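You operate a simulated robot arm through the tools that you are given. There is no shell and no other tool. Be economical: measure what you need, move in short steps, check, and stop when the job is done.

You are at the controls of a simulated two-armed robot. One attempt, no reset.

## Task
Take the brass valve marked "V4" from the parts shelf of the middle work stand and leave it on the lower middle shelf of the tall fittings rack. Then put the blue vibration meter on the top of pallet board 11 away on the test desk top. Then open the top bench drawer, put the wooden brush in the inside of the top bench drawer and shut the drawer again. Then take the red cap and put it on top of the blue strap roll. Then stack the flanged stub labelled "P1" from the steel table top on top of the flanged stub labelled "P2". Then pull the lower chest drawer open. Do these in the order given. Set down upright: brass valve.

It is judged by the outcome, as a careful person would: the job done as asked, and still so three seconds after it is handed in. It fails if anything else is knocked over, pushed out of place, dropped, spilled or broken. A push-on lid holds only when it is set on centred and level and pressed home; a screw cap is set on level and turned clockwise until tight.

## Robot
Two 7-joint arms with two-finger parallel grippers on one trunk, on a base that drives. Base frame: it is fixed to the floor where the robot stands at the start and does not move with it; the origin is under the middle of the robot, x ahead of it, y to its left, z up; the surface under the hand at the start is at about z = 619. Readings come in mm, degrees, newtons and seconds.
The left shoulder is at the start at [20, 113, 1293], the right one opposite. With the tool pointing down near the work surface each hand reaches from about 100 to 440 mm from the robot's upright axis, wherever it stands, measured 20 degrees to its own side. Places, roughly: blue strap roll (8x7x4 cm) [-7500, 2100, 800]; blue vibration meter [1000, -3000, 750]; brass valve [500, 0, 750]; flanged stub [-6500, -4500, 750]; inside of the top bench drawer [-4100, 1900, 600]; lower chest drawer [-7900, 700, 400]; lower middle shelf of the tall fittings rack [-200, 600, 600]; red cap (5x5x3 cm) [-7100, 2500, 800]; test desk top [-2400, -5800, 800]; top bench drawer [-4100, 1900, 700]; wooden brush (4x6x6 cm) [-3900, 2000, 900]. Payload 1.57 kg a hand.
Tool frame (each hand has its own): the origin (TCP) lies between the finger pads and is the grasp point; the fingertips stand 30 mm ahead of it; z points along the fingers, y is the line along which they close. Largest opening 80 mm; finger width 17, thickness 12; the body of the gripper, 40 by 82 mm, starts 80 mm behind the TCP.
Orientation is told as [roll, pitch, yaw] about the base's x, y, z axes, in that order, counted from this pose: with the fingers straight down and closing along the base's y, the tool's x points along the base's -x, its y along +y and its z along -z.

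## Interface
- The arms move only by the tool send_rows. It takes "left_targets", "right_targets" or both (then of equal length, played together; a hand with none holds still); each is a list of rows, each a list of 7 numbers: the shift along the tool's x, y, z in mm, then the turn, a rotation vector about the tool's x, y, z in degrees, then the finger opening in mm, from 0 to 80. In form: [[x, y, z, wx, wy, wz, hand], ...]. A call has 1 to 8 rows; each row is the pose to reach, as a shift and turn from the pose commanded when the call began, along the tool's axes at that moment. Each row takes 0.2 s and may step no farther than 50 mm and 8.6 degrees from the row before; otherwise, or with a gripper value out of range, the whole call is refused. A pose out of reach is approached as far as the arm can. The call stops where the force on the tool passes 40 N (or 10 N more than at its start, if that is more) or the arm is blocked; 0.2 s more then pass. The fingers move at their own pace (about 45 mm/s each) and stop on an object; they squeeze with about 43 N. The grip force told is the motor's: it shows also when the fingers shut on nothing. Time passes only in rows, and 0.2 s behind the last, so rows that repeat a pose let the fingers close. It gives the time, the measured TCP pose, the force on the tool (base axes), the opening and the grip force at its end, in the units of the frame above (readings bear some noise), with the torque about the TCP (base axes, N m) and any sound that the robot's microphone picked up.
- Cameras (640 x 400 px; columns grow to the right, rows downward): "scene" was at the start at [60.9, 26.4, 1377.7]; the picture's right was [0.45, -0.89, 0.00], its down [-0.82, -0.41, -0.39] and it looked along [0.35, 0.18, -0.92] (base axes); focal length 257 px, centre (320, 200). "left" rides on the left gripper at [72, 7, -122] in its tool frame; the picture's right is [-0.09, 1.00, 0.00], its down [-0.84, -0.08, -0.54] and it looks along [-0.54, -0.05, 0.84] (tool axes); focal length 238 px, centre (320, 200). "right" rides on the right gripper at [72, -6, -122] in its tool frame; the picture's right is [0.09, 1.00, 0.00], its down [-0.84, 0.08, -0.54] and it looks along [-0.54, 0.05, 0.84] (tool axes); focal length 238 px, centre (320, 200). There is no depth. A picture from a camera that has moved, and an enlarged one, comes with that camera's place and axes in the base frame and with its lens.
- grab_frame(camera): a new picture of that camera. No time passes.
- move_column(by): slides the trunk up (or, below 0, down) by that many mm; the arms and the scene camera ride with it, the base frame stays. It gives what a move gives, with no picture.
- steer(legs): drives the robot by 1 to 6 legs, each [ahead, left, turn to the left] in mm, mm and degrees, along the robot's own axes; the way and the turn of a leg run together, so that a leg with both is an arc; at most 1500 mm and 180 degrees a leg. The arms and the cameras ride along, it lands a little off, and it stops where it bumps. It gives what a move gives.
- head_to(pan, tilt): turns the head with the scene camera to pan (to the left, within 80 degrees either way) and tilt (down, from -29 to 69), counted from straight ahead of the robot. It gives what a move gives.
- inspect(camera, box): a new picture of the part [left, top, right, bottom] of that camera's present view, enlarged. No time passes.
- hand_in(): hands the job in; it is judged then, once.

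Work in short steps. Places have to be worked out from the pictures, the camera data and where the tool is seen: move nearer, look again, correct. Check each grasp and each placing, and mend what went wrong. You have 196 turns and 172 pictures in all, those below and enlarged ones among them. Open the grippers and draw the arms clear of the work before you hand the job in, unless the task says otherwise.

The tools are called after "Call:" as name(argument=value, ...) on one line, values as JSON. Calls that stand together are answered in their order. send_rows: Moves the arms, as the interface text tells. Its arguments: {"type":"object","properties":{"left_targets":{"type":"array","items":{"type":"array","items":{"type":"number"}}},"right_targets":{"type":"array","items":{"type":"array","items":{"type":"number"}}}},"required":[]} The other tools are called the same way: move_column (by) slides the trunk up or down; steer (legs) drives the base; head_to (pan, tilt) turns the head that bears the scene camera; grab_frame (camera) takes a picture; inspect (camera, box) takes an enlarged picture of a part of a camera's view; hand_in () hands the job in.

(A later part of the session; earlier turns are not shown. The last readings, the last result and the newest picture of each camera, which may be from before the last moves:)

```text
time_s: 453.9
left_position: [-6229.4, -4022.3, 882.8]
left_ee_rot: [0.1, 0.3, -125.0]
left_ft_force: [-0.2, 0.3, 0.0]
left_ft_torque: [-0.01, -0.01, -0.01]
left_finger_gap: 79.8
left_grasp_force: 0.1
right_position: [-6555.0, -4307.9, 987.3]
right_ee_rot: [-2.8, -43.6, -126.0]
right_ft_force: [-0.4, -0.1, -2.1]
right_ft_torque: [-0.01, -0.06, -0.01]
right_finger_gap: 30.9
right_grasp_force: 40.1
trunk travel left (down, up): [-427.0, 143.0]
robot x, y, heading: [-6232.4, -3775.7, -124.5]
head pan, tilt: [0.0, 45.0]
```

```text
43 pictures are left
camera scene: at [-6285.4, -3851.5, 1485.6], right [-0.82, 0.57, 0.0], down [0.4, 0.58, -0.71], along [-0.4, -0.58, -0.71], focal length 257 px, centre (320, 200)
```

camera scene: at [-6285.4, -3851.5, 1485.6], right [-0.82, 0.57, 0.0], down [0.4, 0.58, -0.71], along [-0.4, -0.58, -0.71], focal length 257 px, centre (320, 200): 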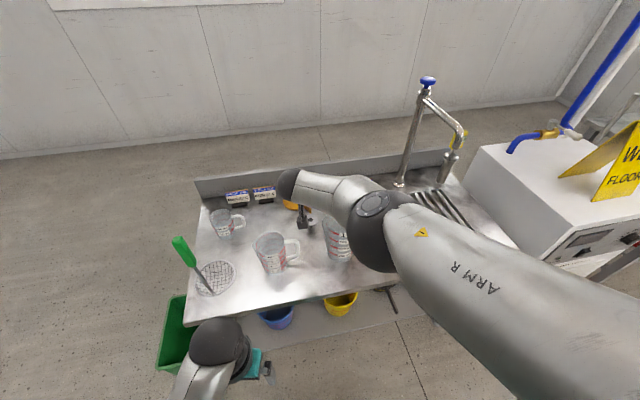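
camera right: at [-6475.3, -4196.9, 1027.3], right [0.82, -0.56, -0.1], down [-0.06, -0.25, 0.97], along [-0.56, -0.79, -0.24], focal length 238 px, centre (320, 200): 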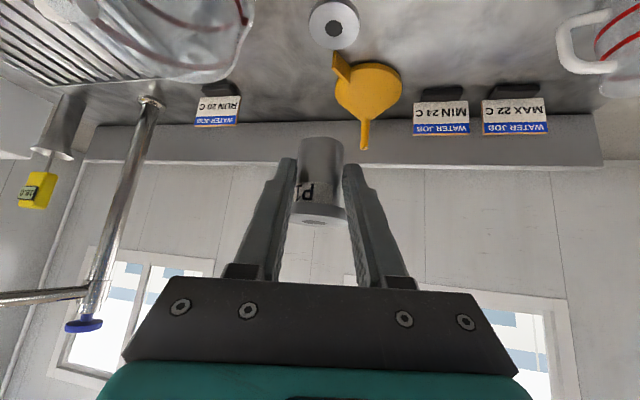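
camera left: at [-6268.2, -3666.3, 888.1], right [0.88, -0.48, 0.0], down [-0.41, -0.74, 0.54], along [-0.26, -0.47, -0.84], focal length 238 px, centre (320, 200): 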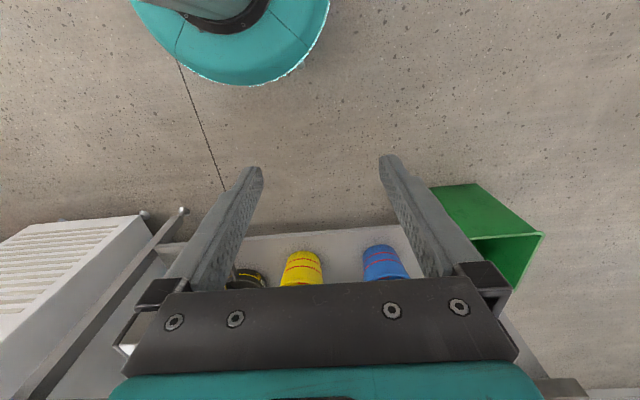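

P2 is confirmed at (-6590, -4352), top ≈796. The jug spout would be only 5 mm from the gripper here, so I rotate to -133° about P2 for more room.

Call:
steer(legs=[[0, 0, -8.5], [0, 97, 0], [10, 0, 0]])

Call:
move_column(by=-60)

Call:
grab_frame(camera="right")

Call:
grab_frame(camera="scene")

```text
time_s: 456.0
left_position: [-6202.0, -4094.5, 881.6]
left_ee_rot: [0.0, 0.4, -133.6]
left_ft_force: [0.1, -0.3, 0.1]
left_ft_torque: [0.0, -0.04, -0.02]
left_finger_gap: 79.7
left_grasp_force: 0.1
right_position: [-6566.7, -4328.9, 987.7]
right_ee_rot: [-2.9, -43.4, -134.5]
right_ft_force: [0.0, -0.4, -2.2]
right_ft_torque: [0.05, -0.02, -0.01]
right_finger_gap: 30.9
right_grasp_force: 39.0
trunk travel left (down, up): [-427.0, 143.0]
robot x, y, heading: [-6166.5, -3852.3, -133.2]
head pan, tilt: [0.0, 45.0]
```

```text
time_s: 457.0
left_position: [-6202.2, -4093.9, 822.0]
left_ee_rot: [0.0, 0.3, -133.6]
left_ft_force: [0.9, -0.3, -0.1]
left_ft_torque: [-0.02, -0.01, 0.01]
left_finger_gap: 80.4
left_grasp_force: 0.0
right_position: [-6565.8, -4327.1, 928.6]
right_ee_rot: [-2.9, -43.5, -134.4]
right_ft_force: [-0.7, -0.4, -2.5]
right_ft_torque: [0.07, -0.09, -0.02]
right_finger_gap: 30.9
right_grasp_force: 39.8
trunk travel left (down, up): [-367.0, 203.0]
robot x, y, heading: [-6166.7, -3851.2, -133.4]
head pan, tilt: [0.0, 45.0]
```

```text
42 pictures are left
camera right: at [-6470.9, -4229.8, 967.4], right [0.73, -0.67, -0.1], down [-0.09, -0.24, 0.97], along [-0.68, -0.7, -0.24], focal length 238 px, centre (320, 200)
```

right: 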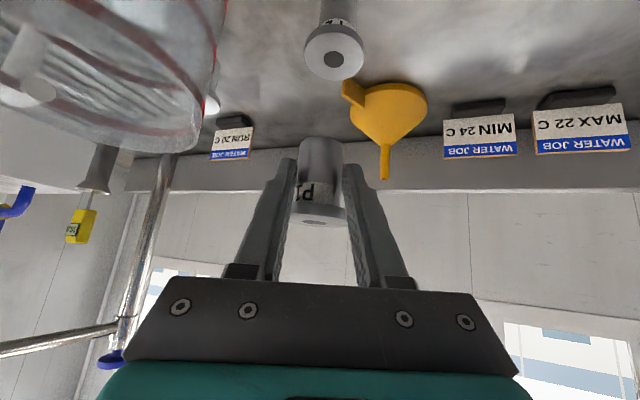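

```text
41 pictures are left
camera scene: at [-6231.2, -3917.1, 1425.6], right [-0.73, 0.69, 0.0], down [0.49, 0.51, -0.71], along [-0.49, -0.51, -0.71], focal length 257 px, centre (320, 200)
```

scene: 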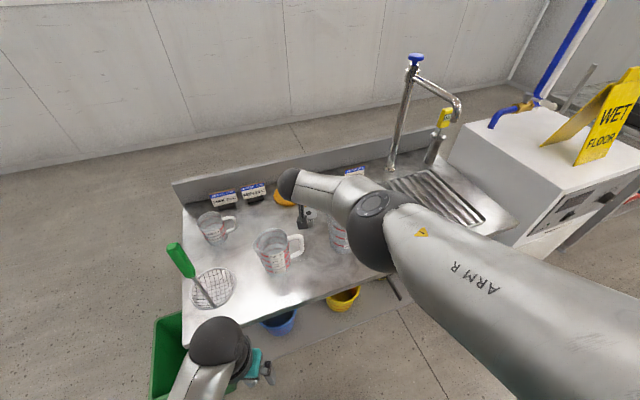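

P2 at (-6592, -4354); P1 needs 15 mm more forward, lateral aligned. I move and lower to about 18 mm above.

Call:
steer(legs=[[15, 0, 0]])

Call:
move_column(by=-60)

Call:
grab_frame(camera="right")

Call:
grab_frame(camera="scene")

```text
time_s: 457.8
left_position: [-6212.8, -4106.3, 823.0]
left_ee_rot: [0.0, 0.4, -133.6]
left_ft_force: [-1.0, 0.5, -0.1]
left_ft_torque: [-0.02, -0.01, 0.01]
left_finger_gap: 80.1
left_grasp_force: 0.1
right_position: [-6576.2, -4338.5, 928.6]
right_ee_rot: [-2.9, -43.3, -134.5]
right_ft_force: [0.1, -0.3, -2.8]
right_ft_torque: [0.06, -0.07, 0.02]
right_finger_gap: 30.7
right_grasp_force: 39.7
trunk travel left (down, up): [-367.0, 203.0]
robot x, y, heading: [-6180.9, -3860.7, -133.2]
head pan, tilt: [0.0, 45.0]
```

```text
time_s: 458.8
left_position: [-6212.1, -4105.8, 762.7]
left_ee_rot: [0.0, 0.3, -133.6]
left_ft_force: [0.4, 0.0, 1.2]
left_ft_torque: [-0.01, 0.02, -0.01]
left_finger_gap: 80.1
left_grasp_force: 0.1
right_position: [-6575.9, -4338.0, 868.2]
right_ee_rot: [-2.9, -43.5, -134.4]
right_ft_force: [0.0, -0.4, -2.4]
right_ft_torque: [0.02, -0.11, -0.02]
right_finger_gap: 30.9
right_grasp_force: 40.1
trunk travel left (down, up): [-307.0, 263.0]
robot x, y, heading: [-6176.8, -3859.8, -133.2]
head pan, tilt: [0.0, 45.0]
```

```text
40 pictures are left
camera right: at [-6481.1, -4240.6, 907.3], right [0.73, -0.67, -0.1], down [-0.09, -0.24, 0.97], along [-0.68, -0.7, -0.24], focal length 238 px, centre (320, 200)
```

right: 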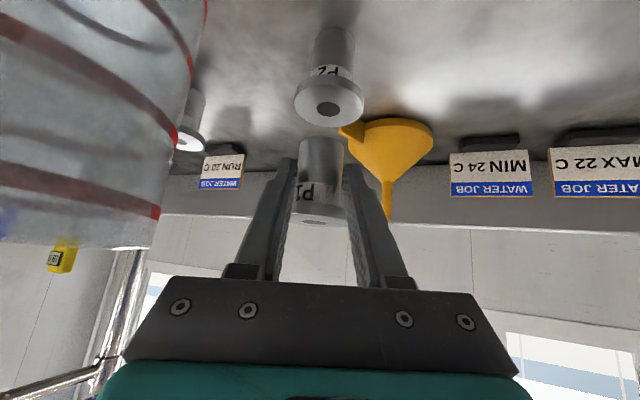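

```text
39 pictures are left
camera scene: at [-6241.5, -3927.9, 1365.6], right [-0.73, 0.69, 0.0], down [0.49, 0.51, -0.71], along [-0.49, -0.51, -0.71], focal length 257 px, centre (320, 200)
```

scene: 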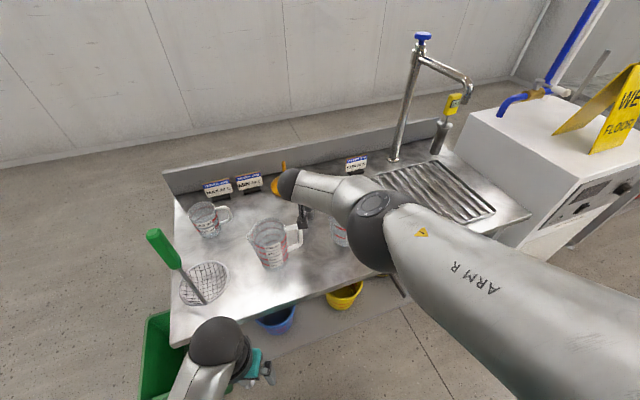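

P2's hole is at (-6590, -4352, 798), directly under P1 (within 2 mm). Lower 18, then look.

Call:
move_column(by=-18)

Call:
grab_frame(camera="right")

Call:
inspect(camera="scene", box=[230, 170, 370, 270])

```text
time_s: 459.5
left_position: [-6212.9, -4106.3, 743.5]
left_ee_rot: [0.0, 0.3, -133.6]
left_ft_force: [0.7, 0.1, -0.1]
left_ft_torque: [-0.02, 0.0, 0.03]
left_finger_gap: 79.9
left_grasp_force: 0.1
right_position: [-6575.7, -4339.6, 849.3]
right_ee_rot: [-2.9, -43.5, -134.6]
right_ft_force: [-0.2, 0.0, -2.4]
right_ft_torque: [0.04, -0.07, 0.01]
right_finger_gap: 30.8
right_grasp_force: 39.7
trunk travel left (down, up): [-289.0, 281.0]
robot x, y, heading: [-6177.1, -3861.2, -133.1]
head pan, tilt: [0.0, 45.0]
```

```text
38 pictures are left
camera right: at [-6481.0, -4240.6, 889.1], right [0.73, -0.67, -0.1], down [-0.09, -0.24, 0.97], along [-0.67, -0.7, -0.24], focal length 238 px, centre (320, 200)
```

right: 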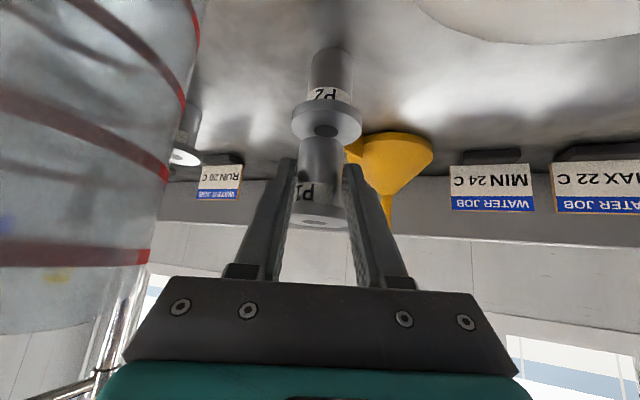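

```text
4.00 times, centred on (300, 220) of scene
camera zoom: at [-6241.5, -3928.0, 1347.6], right [-0.73, 0.69, 0.0], down [0.49, 0.51, -0.71], along [-0.49, -0.51, -0.71], focal length 1026 px, centre (400, 120)
```

zoom: 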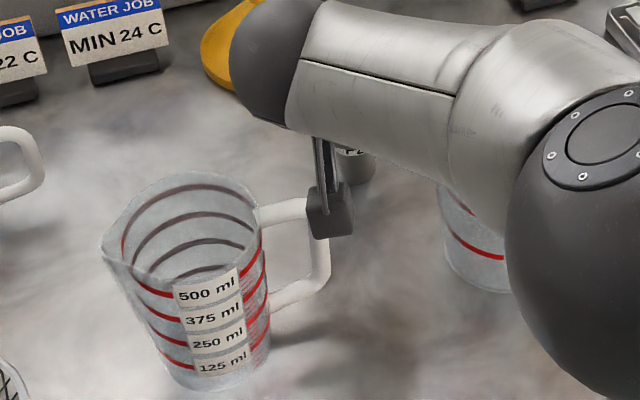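

The camera under my wrist hangs only a few mm above the jug's handle. I raise again, rotate 4° about P2 to move it away, and come back down.

Call:
move_column(by=60)

Call:
steer(legs=[[0, -41, 0], [0, 0, 4]])

Call:
grab_frame(camera="right")

```text
time_s: 460.5
left_position: [-6212.0, -4105.3, 804.0]
left_ee_rot: [-0.1, 0.4, -133.5]
left_ft_force: [-0.4, -0.4, 0.0]
left_ft_torque: [0.01, 0.04, 0.0]
left_finger_gap: 80.1
left_grasp_force: 0.2
right_position: [-6576.6, -4338.3, 909.6]
right_ee_rot: [-2.9, -43.4, -134.4]
right_ft_force: [0.6, 0.8, -2.1]
right_ft_torque: [0.04, -0.04, 0.02]
right_finger_gap: 30.8
right_grasp_force: 40.0
trunk travel left (down, up): [-349.0, 221.0]
robot x, y, heading: [-6174.2, -3863.4, -133.3]
head pan, tilt: [0.0, 45.0]
```

```text
time_s: 461.8
left_position: [-6224.4, -4079.6, 803.7]
left_ee_rot: [0.0, 0.3, -129.6]
left_ft_force: [-0.1, -0.8, -0.8]
left_ft_torque: [0.03, 0.02, 0.0]
left_finger_gap: 80.0
left_grasp_force: 0.1
right_position: [-6572.3, -4336.0, 910.2]
right_ee_rot: [-2.9, -43.5, -130.5]
right_ft_force: [-0.4, 0.0, -2.0]
right_ft_torque: [0.03, -0.04, 0.0]
right_finger_gap: 30.4
right_grasp_force: 40.1
trunk travel left (down, up): [-349.0, 221.0]
robot x, y, heading: [-6205.3, -3831.9, -129.2]
head pan, tilt: [0.0, 45.0]
```

```text
36 pictures are left
camera right: at [-6483.8, -4232.8, 949.2], right [0.78, -0.62, -0.1], down [-0.07, -0.25, 0.97], along [-0.63, -0.74, -0.24], focal length 238 px, centre (320, 200)
```

right: 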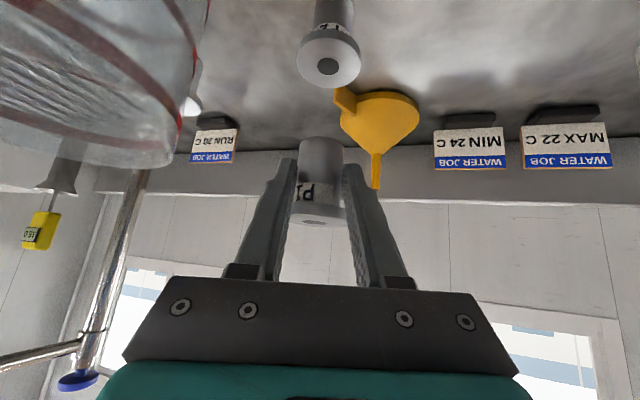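

Camera now clears the handle by ~37 mm. Correct 3 mm forward, 4 right, and lower 52.

Call:
steer(legs=[[3, -4, 0]])

Call:
move_column(by=-54)

Call:
grab_frame(camera="right")

Call:
inspect(camera="scene", box=[230, 170, 370, 270])

```text
time_s: 462.5
left_position: [-6230.7, -4078.4, 804.9]
left_ee_rot: [-0.1, 0.5, -129.6]
left_ft_force: [-0.1, 0.5, 0.7]
left_ft_torque: [0.03, -0.02, -0.02]
left_finger_gap: 80.0
left_grasp_force: 0.1
right_position: [-6576.9, -4337.2, 909.5]
right_ee_rot: [-2.9, -43.4, -130.6]
right_ft_force: [-0.5, -0.1, -2.4]
right_ft_torque: [0.07, -0.05, -0.02]
right_finger_gap: 30.3
right_grasp_force: 40.0
trunk travel left (down, up): [-349.0, 221.0]
robot x, y, heading: [-6209.3, -3833.1, -129.3]
head pan, tilt: [0.0, 45.0]
```

```text
time_s: 463.5
left_position: [-6230.6, -4079.1, 750.3]
left_ee_rot: [-0.1, 0.3, -129.6]
left_ft_force: [-0.4, -0.2, -0.5]
left_ft_torque: [0.03, 0.01, -0.02]
left_finger_gap: 79.9
left_grasp_force: 0.2
right_position: [-6576.7, -4336.1, 855.5]
right_ee_rot: [-2.8, -43.4, -130.5]
right_ft_force: [-0.4, 0.8, -3.1]
right_ft_torque: [0.03, -0.06, 0.0]
right_finger_gap: 30.6
right_grasp_force: 39.5
trunk travel left (down, up): [-295.0, 275.0]
robot x, y, heading: [-6215.6, -3834.1, -129.4]
head pan, tilt: [0.0, 45.0]
```

```text
35 pictures are left
camera right: at [-6488.8, -4232.4, 895.2], right [0.78, -0.62, -0.1], down [-0.07, -0.25, 0.97], along [-0.63, -0.74, -0.24], focal length 238 px, centre (320, 200)
```

right: 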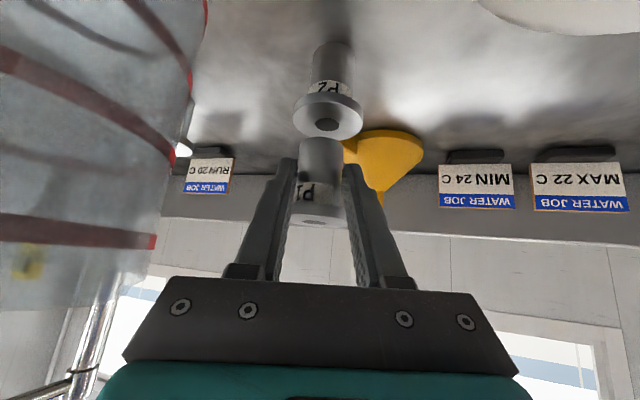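

```text
4.00 times, centred on (300, 220) of scene
camera zoom: at [-6271.2, -3904.1, 1353.6], right [-0.77, 0.63, 0.0], down [0.45, 0.55, -0.71], along [-0.45, -0.55, -0.71], focal length 1026 px, centre (400, 120)
```

zoom: 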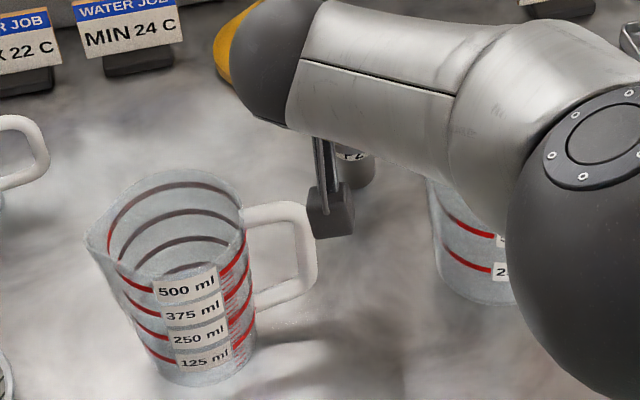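

Lateral looks about 4 mm off and I want the depth of P1 relative to P2 more exactly, so I enlarge the hand view to compare the two equal tubes.

Call:
inspect(camera="right", box=[270, 30, 390, 230])

```text
2.00 times, centred on (330, 130) of right
camera zoom: at [-6488.8, -4232.4, 895.2], right [0.78, -0.62, -0.1], down [-0.07, -0.25, 0.97], along [-0.63, -0.74, -0.24], focal length 477 px, centre (300, 340)
```

zoom: 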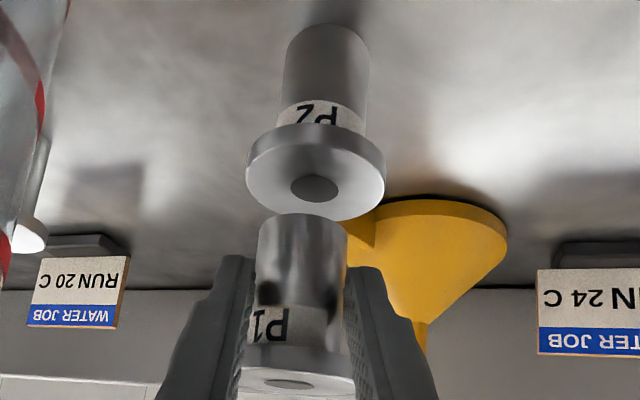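

P1 is at the same depth as P2 (tube widths match) and needs 3 mm to the left. Correct and lower in small steps.

Call:
send_rows(right_targets=[[0, 3, 0, 0, 0, 0, 14]])

Call:
move_column(by=-8)

Call:
move_column(by=-4)

Call:
grab_frame(camera="right")

```text
time_s: 463.9
left_position: [-6230.0, -4078.2, 750.4]
left_ee_rot: [0.0, 0.3, -129.5]
left_ft_force: [-0.7, -0.5, 0.9]
left_ft_torque: [-0.04, 0.0, 0.0]
left_finger_gap: 79.8
left_grasp_force: 0.0
right_position: [-6572.7, -4338.9, 855.9]
right_ee_rot: [-2.9, -43.5, -130.5]
right_ft_force: [-0.2, 0.8, -2.9]
right_ft_torque: [0.06, -0.03, 0.01]
right_finger_gap: 30.4
right_grasp_force: 39.6
trunk travel left (down, up): [-295.0, 275.0]
robot x, y, heading: [-6210.2, -3835.1, -129.6]
head pan, tilt: [0.0, 45.0]
```

```text
time_s: 464.4
left_position: [-6230.4, -4078.4, 741.4]
left_ee_rot: [0.0, 0.2, -129.6]
left_ft_force: [-0.3, 0.3, -0.5]
left_ft_torque: [0.01, -0.04, -0.02]
left_finger_gap: 80.1
left_grasp_force: 0.0
right_position: [-6573.3, -4339.3, 847.6]
right_ee_rot: [-2.9, -43.5, -130.4]
right_ft_force: [-0.2, 0.1, -3.3]
right_ft_torque: [0.04, -0.07, 0.0]
right_finger_gap: 30.2
right_grasp_force: 39.2
trunk travel left (down, up): [-287.0, 283.0]
robot x, y, heading: [-6210.9, -3832.8, -129.5]
head pan, tilt: [0.0, 45.0]
```

```text
time_s: 465.0
left_position: [-6229.4, -4078.8, 738.5]
left_ee_rot: [0.0, 0.3, -129.6]
left_ft_force: [0.6, 1.0, 0.3]
left_ft_torque: [0.01, 0.01, -0.01]
left_finger_gap: 80.0
left_grasp_force: 0.0
right_position: [-6575.2, -4338.4, 842.3]
right_ee_rot: [-2.9, -43.4, -130.5]
right_ft_force: [0.0, 0.0, -2.2]
right_ft_torque: [0.09, -0.02, 0.01]
right_finger_gap: 30.2
right_grasp_force: 39.4
trunk travel left (down, up): [-283.0, 287.0]
robot x, y, heading: [-6213.1, -3835.5, -129.3]
head pan, tilt: [0.0, 45.0]
```

```text
32 pictures are left
camera right: at [-6486.5, -4234.3, 883.1], right [0.78, -0.62, -0.1], down [-0.08, -0.25, 0.97], along [-0.63, -0.74, -0.24], focal length 238 px, centre (320, 200)
```

right: 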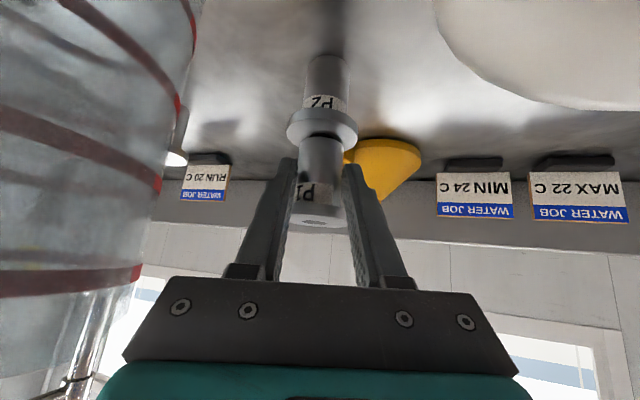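

Almost touching and well aligned. 2 mm steps until contact.

Call:
move_column(by=-2)

Call:
move_column(by=-2)

Call:
move_column(by=-2)

```text
time_s: 465.5
left_position: [-6230.3, -4078.3, 737.0]
left_ee_rot: [0.0, 0.5, -129.6]
left_ft_force: [-0.2, -0.2, 0.3]
left_ft_torque: [-0.02, -0.01, -0.01]
left_finger_gap: 79.9
left_grasp_force: 0.1
right_position: [-6575.0, -4337.9, 842.3]
right_ee_rot: [-2.8, -43.4, -130.5]
right_ft_force: [-0.3, 0.3, -2.8]
right_ft_torque: [0.09, -0.06, -0.01]
right_finger_gap: 29.9
right_grasp_force: 39.1
trunk travel left (down, up): [-281.0, 289.0]
robot x, y, heading: [-6210.3, -3832.2, -129.4]
head pan, tilt: [0.0, 45.0]
```

```text
time_s: 466.0
left_position: [-6229.4, -4078.0, 733.8]
left_ee_rot: [0.0, 0.4, -129.6]
left_ft_force: [-0.5, 0.2, 0.0]
left_ft_torque: [-0.01, 0.03, -0.02]
left_finger_gap: 79.8
left_grasp_force: 0.1
right_position: [-6574.1, -4338.0, 842.1]
right_ee_rot: [-2.9, -43.6, -130.5]
right_ft_force: [1.7, 1.6, 5.7]
right_ft_torque: [-0.02, -0.07, 0.04]
right_finger_gap: 30.4
right_grasp_force: 39.2
trunk travel left (down, up): [-279.0, 291.0]
robot x, y, heading: [-6212.2, -3834.2, -129.5]
head pan, tilt: [0.0, 45.0]
```

```text
time_s: 466.5
left_position: [-6228.6, -4077.4, 732.9]
left_ee_rot: [0.1, 0.2, -129.7]
left_ft_force: [0.5, 0.4, -0.5]
left_ft_torque: [-0.03, 0.01, -0.03]
left_finger_gap: 80.0
left_grasp_force: 0.0
right_position: [-6573.9, -4338.5, 840.8]
right_ee_rot: [-3.0, -43.8, -130.4]
right_ft_force: [2.5, 4.5, 17.8]
right_ft_torque: [-0.25, 0.01, 0.02]
right_finger_gap: 30.0
right_grasp_force: 39.9
trunk travel left (down, up): [-277.0, 293.0]
robot x, y, heading: [-6214.7, -3830.6, -129.4]
head pan, tilt: [0.0, 45.0]
```

Contact (18 N). I check the seat before releasing.

Call:
move_column(by=2)

Call:
inspect(camera="right", box=[270, 40, 390, 240])

```text
time_s: 467.1
left_position: [-6230.7, -4078.7, 734.2]
left_ee_rot: [0.0, 0.3, -129.7]
left_ft_force: [-0.1, -0.2, 0.0]
left_ft_torque: [0.0, 0.01, 0.01]
left_finger_gap: 80.1
left_grasp_force: 0.1
right_position: [-6573.8, -4337.7, 841.9]
right_ee_rot: [-3.0, -43.5, -130.5]
right_ft_force: [-1.2, -1.1, 12.6]
right_ft_torque: [-0.4, 0.1, 0.05]
right_finger_gap: 30.0
right_grasp_force: 39.1
trunk travel left (down, up): [-279.0, 291.0]
robot x, y, heading: [-6212.5, -3832.7, -129.0]
head pan, tilt: [0.0, 45.0]
```

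```text
2.00 times, centred on (330, 140) of right
camera zoom: at [-6486.5, -4234.0, 880.2], right [0.78, -0.62, -0.1], down [-0.07, -0.25, 0.97], along [-0.63, -0.74, -0.24], focal length 477 px, centre (300, 320)
```

zoom: 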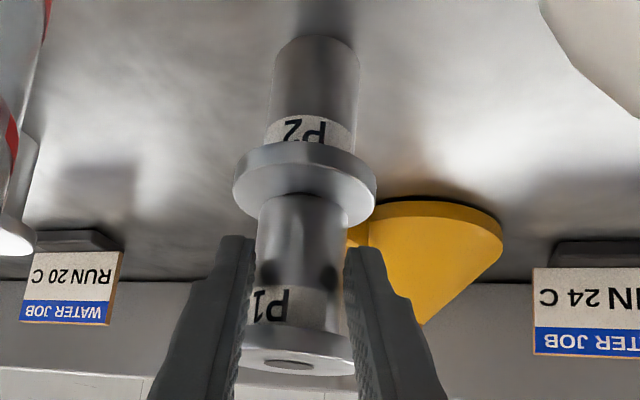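

P1 is seated centrally on P2's flange. I open wide enough to pass the flange and then rise straight up.

Call:
send_rows(right_targets=[[0, 0, 0, 0, 0, 0, 36], [0, 0, 0, 0, 0, 0, 46], [0, 0, 0, 0, 0, 0, 58], [0, 0, 0, 0, 0, 0, 70], [0, 0, 0, 0, 0, 0, 72], [0, 0, 0, 0, 0, 0, 72]])

Call:
grab_frame(camera="right")

```text
time_s: 468.4
left_position: [-6230.1, -4077.5, 734.7]
left_ee_rot: [0.0, 0.3, -129.6]
left_ft_force: [0.5, 0.1, 0.0]
left_ft_torque: [-0.02, 0.01, -0.03]
left_finger_gap: 79.8
left_grasp_force: 0.1
right_position: [-6574.2, -4337.9, 840.2]
right_ee_rot: [-3.0, -43.5, -130.5]
right_ft_force: [-0.7, 0.3, -0.1]
right_ft_torque: [-0.03, -0.03, 0.01]
right_finger_gap: 72.3
right_grasp_force: 0.0
trunk travel left (down, up): [-279.0, 291.0]
robot x, y, heading: [-6212.8, -3833.3, -129.3]
head pan, tilt: [0.0, 45.0]
```

```text
30 pictures are left
camera right: at [-6486.4, -4234.3, 879.3], right [0.78, -0.62, -0.1], down [-0.07, -0.25, 0.97], along [-0.63, -0.74, -0.24], focal length 238 px, centre (320, 200)
```

right: 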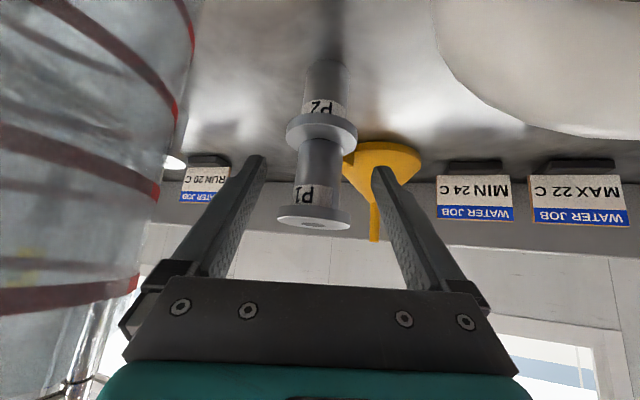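

The stack stands by itself. Rise 150 mm, then back off.

Call:
move_column(by=70)

Call:
move_column(by=100)

Call:
grab_frame(camera="right")

```text
time_s: 469.5
left_position: [-6230.8, -4079.8, 804.0]
left_ee_rot: [0.0, 0.3, -129.7]
left_ft_force: [-0.2, -0.4, -0.4]
left_ft_torque: [-0.02, 0.0, 0.0]
left_finger_gap: 79.7
left_grasp_force: 0.2
right_position: [-6576.2, -4337.8, 909.4]
right_ee_rot: [-2.9, -43.3, -130.6]
right_ft_force: [0.9, -0.4, -0.2]
right_ft_torque: [0.03, -0.02, 0.0]
right_finger_gap: 71.8
right_grasp_force: 0.0
trunk travel left (down, up): [-349.0, 221.0]
robot x, y, heading: [-6213.9, -3831.3, -129.5]
head pan, tilt: [0.0, 45.0]
```

```text
time_s: 470.9
left_position: [-6229.5, -4077.2, 905.1]
left_ee_rot: [0.0, 0.3, -129.6]
left_ft_force: [0.5, 0.0, -0.8]
left_ft_torque: [0.04, 0.02, -0.01]
left_finger_gap: 80.1
left_grasp_force: 0.2
right_position: [-6574.8, -4338.6, 1009.4]
right_ee_rot: [-2.9, -43.3, -130.5]
right_ft_force: [0.8, 0.5, 0.7]
right_ft_torque: [0.0, 0.0, 0.01]
right_finger_gap: 72.1
right_grasp_force: 0.1
trunk travel left (down, up): [-449.0, 121.0]
robot x, y, heading: [-6212.4, -3835.4, -129.5]
head pan, tilt: [0.0, 45.0]
```

```text
29 pictures are left
camera right: at [-6486.5, -4234.3, 1049.1], right [0.78, -0.62, -0.1], down [-0.08, -0.25, 0.97], along [-0.63, -0.74, -0.24], focal length 238 px, centre (320, 200)
```

right: 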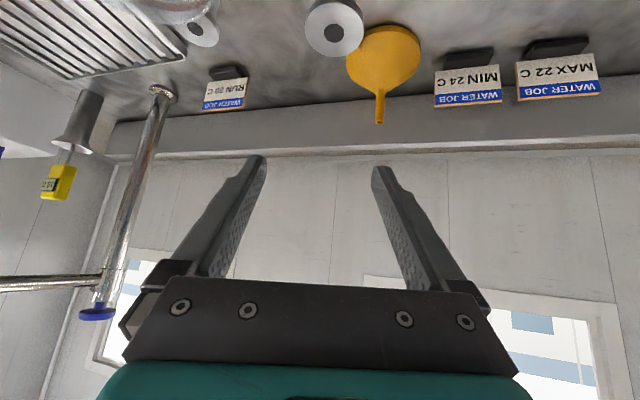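

Stack is fine. Last job: the chest drawer. I back off and drive north again toward the chest.

Call:
steer(legs=[[-260, 0, 0], [0, 0, -84.5], [950, 0, 0], [915, 0, 0], [0, 0, -56], [1250, 0, 0]])

Call:
steer(legs=[[1150, 0, 0], [0, 0, 40]])

Call:
head_to(pan=30, tilt=30)

Call:
grab_frame(camera="scene")

```text
time_s: 493.8
left_position: [-7742.1, -1128.1, 905.1]
left_ee_rot: [0.0, 0.4, 89.9]
left_ft_force: [-0.9, -0.1, -0.9]
left_ft_torque: [0.05, 0.01, -0.03]
left_finger_gap: 80.1
left_grasp_force: 0.1
right_position: [-7642.8, -709.4, 1009.8]
right_ee_rot: [-3.0, -43.4, 89.0]
right_ft_force: [-0.7, 0.0, -0.1]
right_ft_torque: [0.01, -0.03, -0.03]
right_finger_gap: 71.7
right_grasp_force: 0.2
trunk travel left (down, up): [-449.0, 121.0]
robot x, y, heading: [-7599.5, -1332.0, 89.9]
head pan, tilt: [0.0, 45.0]
```

```text
time_s: 501.5
left_position: [-7840.8, -122.2, 904.3]
left_ee_rot: [0.0, 0.3, 130.1]
left_ft_force: [0.1, -0.2, 0.0]
left_ft_torque: [0.0, 0.02, -0.01]
left_finger_gap: 80.2
left_grasp_force: 0.1
right_position: [-8035.9, 264.9, 1010.4]
right_ee_rot: [-2.8, -43.5, 129.3]
right_ft_force: [0.5, -0.4, -0.4]
right_ft_torque: [-0.01, 0.03, -0.01]
right_finger_gap: 72.0
right_grasp_force: 0.1
trunk travel left (down, up): [-449.0, 121.0]
robot x, y, heading: [-7605.6, -184.2, 130.5]
head pan, tilt: [0.0, 45.0]
```

```text
time_s: 502.4
left_position: [-7841.9, -120.1, 904.2]
left_ee_rot: [0.0, 0.4, 130.0]
left_ft_force: [0.3, 0.2, -0.6]
left_ft_torque: [0.02, 0.03, -0.02]
left_finger_gap: 79.8
left_grasp_force: 0.1
right_position: [-8036.1, 265.1, 1010.2]
right_ee_rot: [-2.9, -43.5, 129.2]
right_ft_force: [-1.4, 0.4, 1.0]
right_ft_torque: [0.04, -0.01, -0.02]
right_finger_gap: 72.1
right_grasp_force: 0.1
trunk travel left (down, up): [-449.0, 121.0]
robot x, y, heading: [-7604.1, -180.3, 130.3]
head pan, tilt: [30.0, 30.0]
```

```text
28 pictures are left
camera scene: at [-7696.9, -143.8, 1530.2], right [0.34, 0.94, 0.0], down [0.47, -0.17, -0.87], along [-0.81, 0.29, -0.5], focal length 257 px, centre (320, 200)
```

scene: 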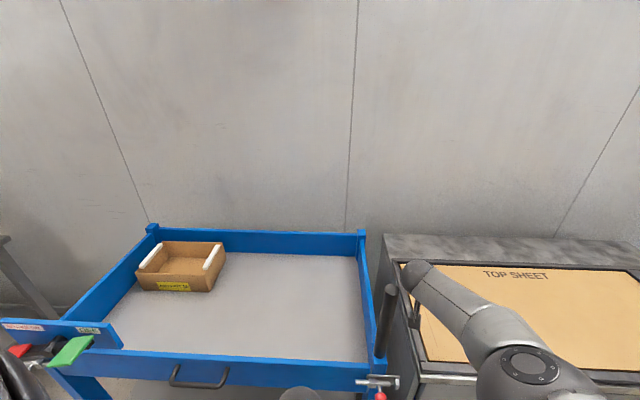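

I'm close to the blue cart; I slide right along the chest and face it squarely.

Call:
steer(legs=[[0, -800, 0], [0, 0, 28]])

Call:
head_to(pan=0, tilt=40)

Call:
grab_frame(camera="scene")

```text
time_s: 508.1
left_position: [-7234.2, 276.2, 903.6]
left_ee_rot: [0.0, 0.3, 157.8]
left_ft_force: [-0.2, 0.3, 0.1]
left_ft_torque: [0.01, -0.01, 0.02]
left_finger_gap: 80.2
left_grasp_force: 0.0
right_position: [-7586.1, 527.2, 1009.7]
right_ee_rot: [-2.8, -43.5, 157.0]
right_ft_force: [0.2, 0.0, 0.6]
right_ft_torque: [0.04, 0.02, -0.03]
right_finger_gap: 71.8
right_grasp_force: 0.0
trunk travel left (down, up): [-449.0, 121.0]
robot x, y, heading: [-6997.1, 333.7, 158.0]
head pan, tilt: [30.0, 30.0]
```

```text
time_s: 509.1
left_position: [-7233.9, 277.8, 903.9]
left_ee_rot: [0.0, 0.2, 157.7]
left_ft_force: [0.1, -0.8, 0.1]
left_ft_torque: [0.0, -0.04, 0.03]
left_finger_gap: 79.9
left_grasp_force: 0.1
right_position: [-7585.2, 528.4, 1010.4]
right_ee_rot: [-2.9, -43.5, 157.0]
right_ft_force: [0.3, -0.5, -0.2]
right_ft_torque: [0.01, 0.03, 0.04]
right_finger_gap: 71.5
right_grasp_force: 0.1
trunk travel left (down, up): [-449.0, 121.0]
robot x, y, heading: [-6996.4, 336.6, 158.1]
head pan, tilt: [0.0, 40.0]
```

```text
27 pictures are left
camera scene: at [-7084.7, 369.4, 1514.9], right [0.37, 0.93, 0.0], down [0.6, -0.24, -0.77], along [-0.71, 0.28, -0.64], focal length 257 px, centre (320, 200)
```

scene: 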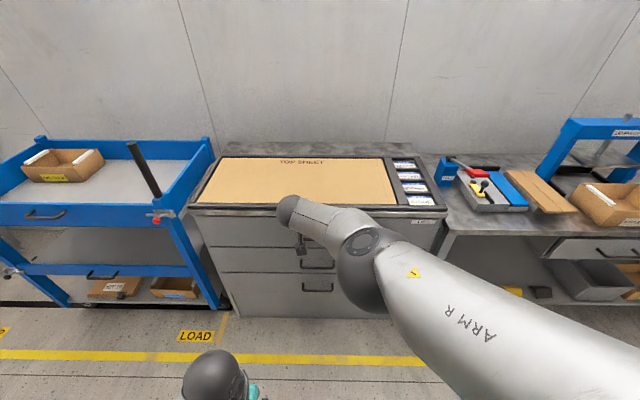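

I enlarge the chest front to read the drawer labels.

Call:
inspect(camera="scene", box=[190, 205, 450, 325])

Call:
grab_frame(camera="right")

```text
2.46 times, centred on (320, 265) of scene
camera zoom: at [-7084.7, 369.4, 1514.9], right [0.37, 0.93, 0.0], down [0.6, -0.24, -0.77], along [-0.71, 0.28, -0.64], focal length 632 px, centre (320, 40)
```

zoom: 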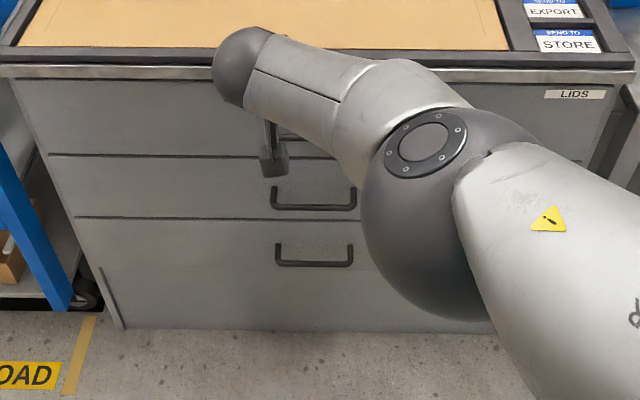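

```text
25 pictures are left
camera right: at [-7460.4, 475.0, 1049.3], right [-0.36, -0.93, -0.1], down [-0.26, 0.0, 0.97], along [-0.9, 0.37, -0.24], focal length 238 px, centre (320, 200)
```

right: 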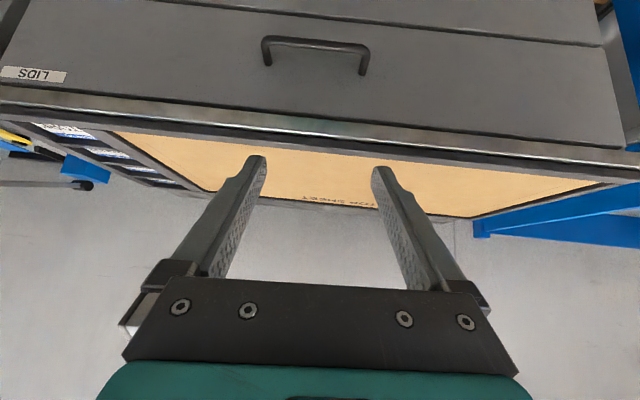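

The bottom (lower) drawer's handle bar is at ≈(-7670, 587, 473). I first fold the right arm back so I can lower the trunk.

Call:
send_rows(right_targets=[[27, -11, -26, 0, 5.4, 0, 60], [54, -22, -52, 0, 10.8, 0, 40], [81, -33, -77, 0, 16.2, 0, 20], [108, -44, -103, 0, 21.6, 0, 10], [135, -55, -129, 0, 27, 0, 10], [162, -66, -155, 0, 32.4, 0, 10], [189, -77, -180, 0, 37.8, 0, 10], [217, -90, -206, 0, 43, 0, 10]])

Call:
grab_frame(camera="scene")

```text
time_s: 510.9
left_position: [-7234.2, 277.5, 905.3]
left_ee_rot: [0.0, 0.3, 157.9]
left_ft_force: [0.2, -0.2, 0.0]
left_ft_torque: [0.04, -0.01, -0.04]
left_finger_gap: 80.0
left_grasp_force: 0.1
right_position: [-7274.9, 483.2, 1013.7]
right_ee_rot: [-2.1, -0.5, 155.0]
right_ft_force: [-0.5, 0.4, -0.3]
right_ft_torque: [0.0, -0.02, 0.01]
right_finger_gap: 10.2
right_grasp_force: 0.0
trunk travel left (down, up): [-449.0, 121.0]
robot x, y, heading: [-6994.3, 335.4, 158.1]
head pan, tilt: [0.0, 40.0]
```

```text
24 pictures are left
camera scene: at [-7084.1, 369.8, 1514.9], right [0.37, 0.93, 0.0], down [0.6, -0.24, -0.77], along [-0.71, 0.29, -0.64], focal length 257 px, centre (320, 200)
```

scene: 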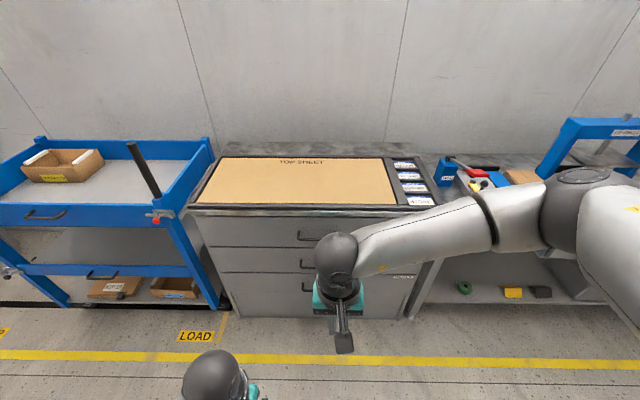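

Right arm is folded. I align the left hand with the handle, approach, and lower the trunk.

Call:
steer(legs=[[0, -122, 0], [290, 0, 0]])

Call:
move_column(by=-300)

Call:
grab_frame(camera="left")

Call:
grab_frame(camera="scene")

```text
time_s: 513.7
left_position: [-7458.7, 497.8, 904.1]
left_ee_rot: [0.1, 0.4, 157.8]
left_ft_force: [0.6, 0.4, -0.5]
left_ft_torque: [-0.02, -0.01, -0.01]
left_finger_gap: 80.1
left_grasp_force: 0.0
right_position: [-7503.1, 703.1, 1013.9]
right_ee_rot: [-2.1, -0.5, 155.0]
right_ft_force: [-0.6, -0.5, -0.9]
right_ft_torque: [0.0, 0.0, -0.02]
right_finger_gap: 9.9
right_grasp_force: 0.2
trunk travel left (down, up): [-449.0, 121.0]
robot x, y, heading: [-7216.7, 553.7, 158.4]
head pan, tilt: [0.0, 40.0]
```

```text
time_s: 516.7
left_position: [-7460.6, 497.5, 604.9]
left_ee_rot: [-0.1, 0.4, 157.8]
left_ft_force: [0.1, 0.2, 0.3]
left_ft_torque: [-0.02, 0.0, 0.02]
left_finger_gap: 80.0
left_grasp_force: 0.0
right_position: [-7503.1, 704.5, 713.3]
right_ee_rot: [-2.1, -0.5, 155.1]
right_ft_force: [-0.3, -0.1, 0.8]
right_ft_torque: [0.0, 0.01, -0.02]
right_finger_gap: 10.0
right_grasp_force: 0.1
trunk travel left (down, up): [-149.0, 421.0]
robot x, y, heading: [-7222.0, 554.6, 158.0]
head pan, tilt: [0.0, 40.0]
```

```text
23 pictures are left
camera left: at [-7396.7, 465.2, 726.1], right [-0.46, -0.89, 0.0], down [-0.75, 0.39, 0.54], along [-0.48, 0.25, -0.84], focal length 238 px, centre (320, 200)
```

left: 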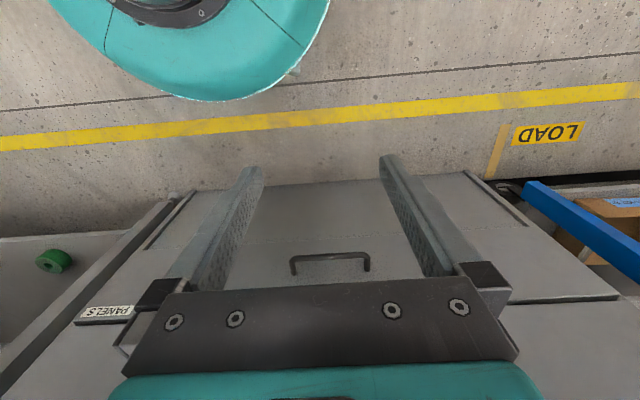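

```text
22 pictures are left
camera scene: at [-7309.3, 590.1, 1214.9], right [0.37, 0.93, 0.0], down [0.6, -0.24, -0.77], along [-0.71, 0.29, -0.64], focal length 257 px, centre (320, 200)
```

scene: 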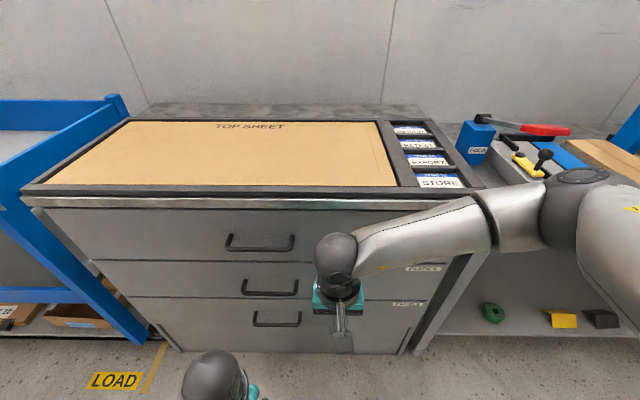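

Bottom handle bar at ≈(-7683, 598, 427), "PANELS" drawer, the lowest one. I go 90 closer, lower, then lean the closed left fingers 30° forward and reach over the bar.

Call:
steer(legs=[[90, 0, 0]])

Call:
move_column(by=-125)

Call:
send_rows(left_targets=[[0, -3, 0, 0, -8, 0, 50], [0, -6, 0, 0, -16, 0, 20], [0, -8, 0, 0, -24, 0, 0], [0, -10, 0, 0, -30, 0, 0], [-40, -10, 0, 0, -30, 0, 0], [-80, -10, 0, 0, -30, 0, 0], [-110, -10, 0, 0, -30, 0, 0]])

Call:
grab_frame(camera="left")

```text
time_s: 517.8
left_position: [-7541.4, 530.3, 604.0]
left_ee_rot: [0.0, 0.4, 157.8]
left_ft_force: [-0.1, 0.1, 0.3]
left_ft_torque: [-0.01, 0.02, 0.02]
left_finger_gap: 80.2
left_grasp_force: 0.0
right_position: [-7584.2, 736.8, 714.5]
right_ee_rot: [-2.1, -0.5, 154.9]
right_ft_force: [0.1, -0.2, -0.1]
right_ft_torque: [0.0, 0.0, -0.02]
right_finger_gap: 9.9
right_grasp_force: 0.0
trunk travel left (down, up): [-149.0, 421.0]
robot x, y, heading: [-7302.4, 587.3, 158.4]
head pan, tilt: [0.0, 40.0]
```

```text
time_s: 519.4
left_position: [-7541.2, 530.3, 479.7]
left_ee_rot: [0.0, 0.4, 157.8]
left_ft_force: [0.4, 1.0, -1.4]
left_ft_torque: [0.0, -0.02, 0.0]
left_finger_gap: 80.0
left_grasp_force: 0.1
right_position: [-7584.0, 738.6, 590.3]
right_ee_rot: [-2.1, -0.4, 155.0]
right_ft_force: [-0.1, 0.6, 0.3]
right_ft_torque: [0.0, 0.01, -0.03]
right_finger_gap: 10.3
right_grasp_force: 0.0
trunk travel left (down, up): [-24.0, 546.0]
robot x, y, heading: [-7302.7, 588.1, 158.3]
head pan, tilt: [0.0, 40.0]
```

```text
time_s: 521.0
left_position: [-7639.7, 581.0, 478.7]
left_ee_rot: [0.0, -29.6, 157.8]
left_ft_force: [0.7, 1.0, 0.0]
left_ft_torque: [0.02, -0.05, 0.01]
left_finger_gap: 0.0
left_grasp_force: 21.3
right_position: [-7583.2, 736.2, 589.1]
right_ee_rot: [-2.2, -0.6, 155.0]
right_ft_force: [-0.4, 0.7, 0.3]
right_ft_torque: [0.0, 0.0, -0.01]
right_finger_gap: 10.1
right_grasp_force: 0.0
trunk travel left (down, up): [-24.0, 546.0]
robot x, y, heading: [-7302.0, 584.6, 158.0]
head pan, tilt: [0.0, 40.0]
```

```text
21 pictures are left
camera left: at [-7529.7, 528.9, 548.3], right [-0.45, -0.89, 0.04], down [-0.4, 0.24, 0.88], along [-0.8, 0.38, -0.46], focal length 238 px, centre (320, 200)
```

left: 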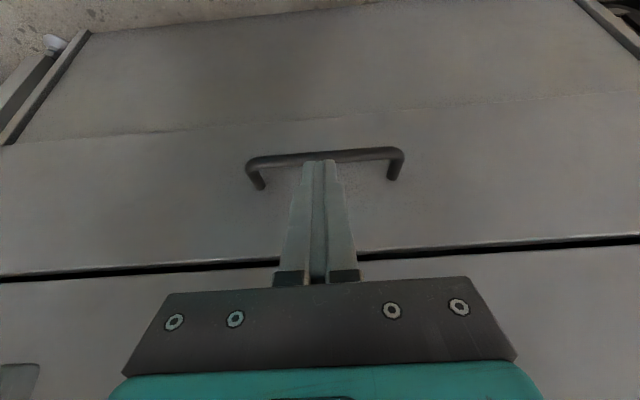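

Handle seems a bit lower and farther than first judged (z≈390). I go 50 forward and 40 down, then re-measure.

Call:
send_rows(left_targets=[[-8, 0, 20, 0, 0, 0, 0], [-16, 0, 40, 0, 0, 0, 0], [-24, 0, 59, 0, 0, 0, 0]])

Call:
grab_frame(camera="left")

```text
time_s: 521.7
left_position: [-7674.6, 597.2, 447.3]
left_ee_rot: [0.0, -29.5, 157.8]
left_ft_force: [8.8, -4.9, 12.3]
left_ft_torque: [-0.08, -0.08, -0.03]
left_finger_gap: 0.0
left_grasp_force: 21.4
right_position: [-7583.8, 736.6, 589.9]
right_ee_rot: [-2.1, -0.6, 154.9]
right_ft_force: [0.2, 0.0, 0.1]
right_ft_torque: [-0.03, 0.01, 0.0]
right_finger_gap: 9.9
right_grasp_force: 0.0
trunk travel left (down, up): [-24.0, 546.0]
robot x, y, heading: [-7300.9, 588.6, 158.1]
head pan, tilt: [0.0, 40.0]
stopped in row 3 (left hand): the force on the tool passed its limit at 113 N (the readings are from after the stop); the commanded pose is now the measured one
```

```text
20 pictures are left
camera left: at [-7565.1, 545.0, 518.3], right [-0.45, -0.89, 0.05], down [-0.4, 0.25, 0.88], along [-0.8, 0.38, -0.47], focal length 238 px, centre (320, 200)
```

left: 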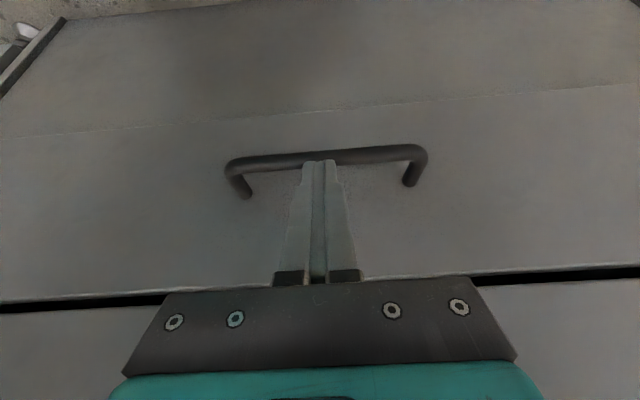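

The tips touched the bar itself: bar about 20 mm ahead and at z≈415. I go up 25, forward 31, and look.

Call:
send_rows(left_targets=[[-12, 0, -22, 0, 0, 0, 0], [-26, 0, -14, 0, 0, 0, 0], [-39, 0, -6, 0, 0, 0, 0]])

Call:
grab_frame(camera="left")

```text
time_s: 522.5
left_position: [-7703.2, 607.5, 469.4]
left_ee_rot: [0.0, -29.0, 157.9]
left_ft_force: [10.8, -3.5, -0.8]
left_ft_torque: [0.51, 1.26, -0.03]
left_finger_gap: 0.1
left_grasp_force: 21.2
right_position: [-7583.0, 736.1, 589.8]
right_ee_rot: [-2.2, -0.6, 155.0]
right_ft_force: [0.8, 0.3, 0.8]
right_ft_torque: [0.06, -0.03, 0.0]
right_finger_gap: 9.8
right_grasp_force: 0.0
trunk travel left (down, up): [-24.0, 546.0]
robot x, y, heading: [-7305.1, 587.4, 158.2]
head pan, tilt: [0.0, 40.0]
```

```text
19 pictures are left
camera left: at [-7593.1, 556.0, 540.9], right [-0.45, -0.89, 0.05], down [-0.4, 0.25, 0.88], along [-0.8, 0.38, -0.47], focal length 238 px, centre (320, 200)
```

left: 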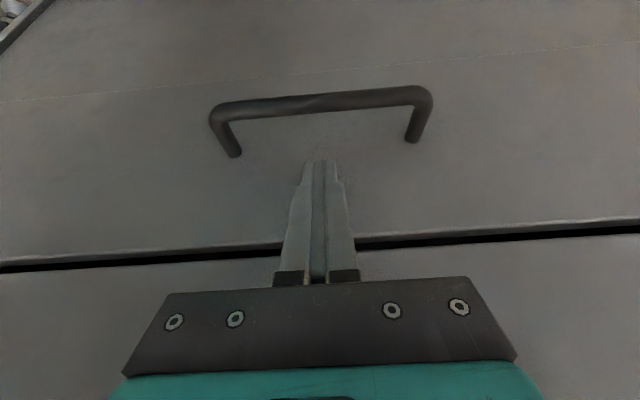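

The gripper body lightly touches the handle above. Bar re-measured at (-7699, 600, 403). I lean 8° more and lower 54 behind the bar.

Call:
send_rows(left_targets=[[4, 0, -2, 0, -4, 0, 0], [2, 0, 0, 0, -8, 0, 0], [6, 0, 12, 0, -8, 0, 0], [12, 0, 24, 0, -8, 0, 0], [18, 0, 36, 0, -8, 0, 0], [24, 0, 48, 0, -8, 0, 0]])

Call:
grab_frame(camera="left")

```text
time_s: 523.4
left_position: [-7700.2, 607.8, 455.7]
left_ee_rot: [-0.1, -37.0, 157.9]
left_ft_force: [2.4, -1.0, -0.3]
left_ft_torque: [-0.02, -0.08, -0.05]
left_finger_gap: 0.1
left_grasp_force: 21.6
right_position: [-7583.3, 737.1, 589.7]
right_ee_rot: [-2.1, -0.5, 155.0]
right_ft_force: [0.1, -0.4, 0.5]
right_ft_torque: [0.0, 0.04, -0.02]
right_finger_gap: 9.8
right_grasp_force: 0.0
trunk travel left (down, up): [-24.0, 546.0]
robot x, y, heading: [-7301.5, 587.8, 158.5]
head pan, tilt: [0.0, 40.0]
stopped in row 4 (left hand): the force on the tool passed its limit at 107 N (the readings are from after the stop); the commanded pose is now the measured one
```

```text
18 pictures are left
camera left: at [-7583.4, 552.8, 509.2], right [-0.44, -0.89, 0.05], down [-0.29, 0.2, 0.94], along [-0.85, 0.4, -0.35], focal length 238 px, centre (320, 200)
```

left: 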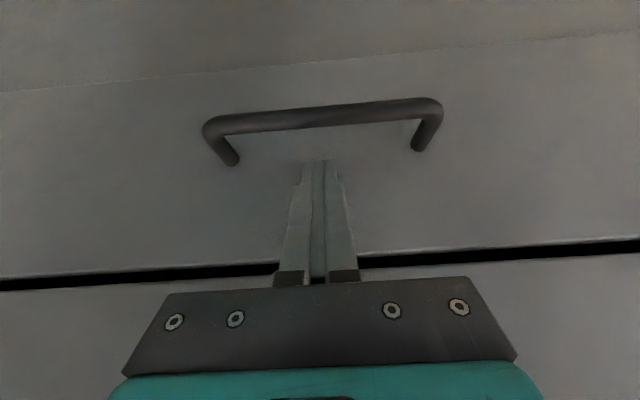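

The tips met the drawer face; the gap wants a 26° lean. I lower along an arc while leaning back up to 26°.

Call:
send_rows(left_targets=[[3, 0, 2, 0, 4, 0, 0], [7, 0, 9, 0, 7, 0, 0], [12, 0, 17, 0, 9, 0, 0], [16, 0, 24, 0, 11, 0, 0], [20, 0, 30, 0, 11, 0, 0]])

Call:
grab_frame(camera="left")

```text
time_s: 524.6
left_position: [-7704.0, 608.4, 420.6]
left_ee_rot: [-0.1, -26.2, 157.9]
left_ft_force: [0.1, -0.7, -0.3]
left_ft_torque: [-0.01, 0.0, -0.01]
left_finger_gap: 0.0
left_grasp_force: 21.3
right_position: [-7583.3, 735.1, 588.9]
right_ee_rot: [-2.1, -0.5, 155.0]
right_ft_force: [-0.2, -0.2, -1.0]
right_ft_torque: [-0.01, -0.04, 0.01]
right_finger_gap: 10.0
right_grasp_force: 0.0
trunk travel left (down, up): [-24.0, 546.0]
robot x, y, heading: [-7301.5, 586.9, 158.1]
head pan, tilt: [0.0, 40.0]
```

```text
17 pictures are left
camera left: at [-7598.2, 558.5, 497.5], right [-0.45, -0.89, 0.04], down [-0.45, 0.26, 0.86], along [-0.77, 0.37, -0.52], focal length 238 px, centre (320, 200)
```

left: 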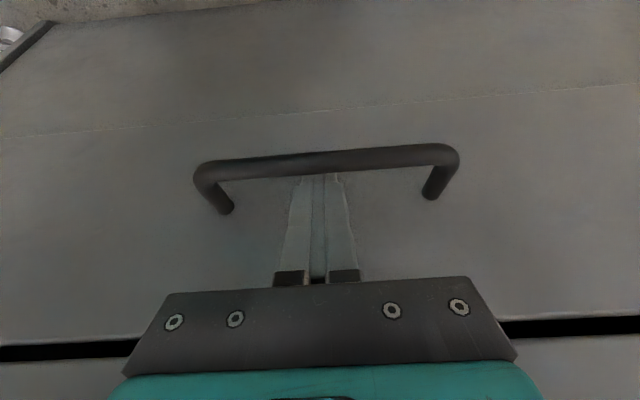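

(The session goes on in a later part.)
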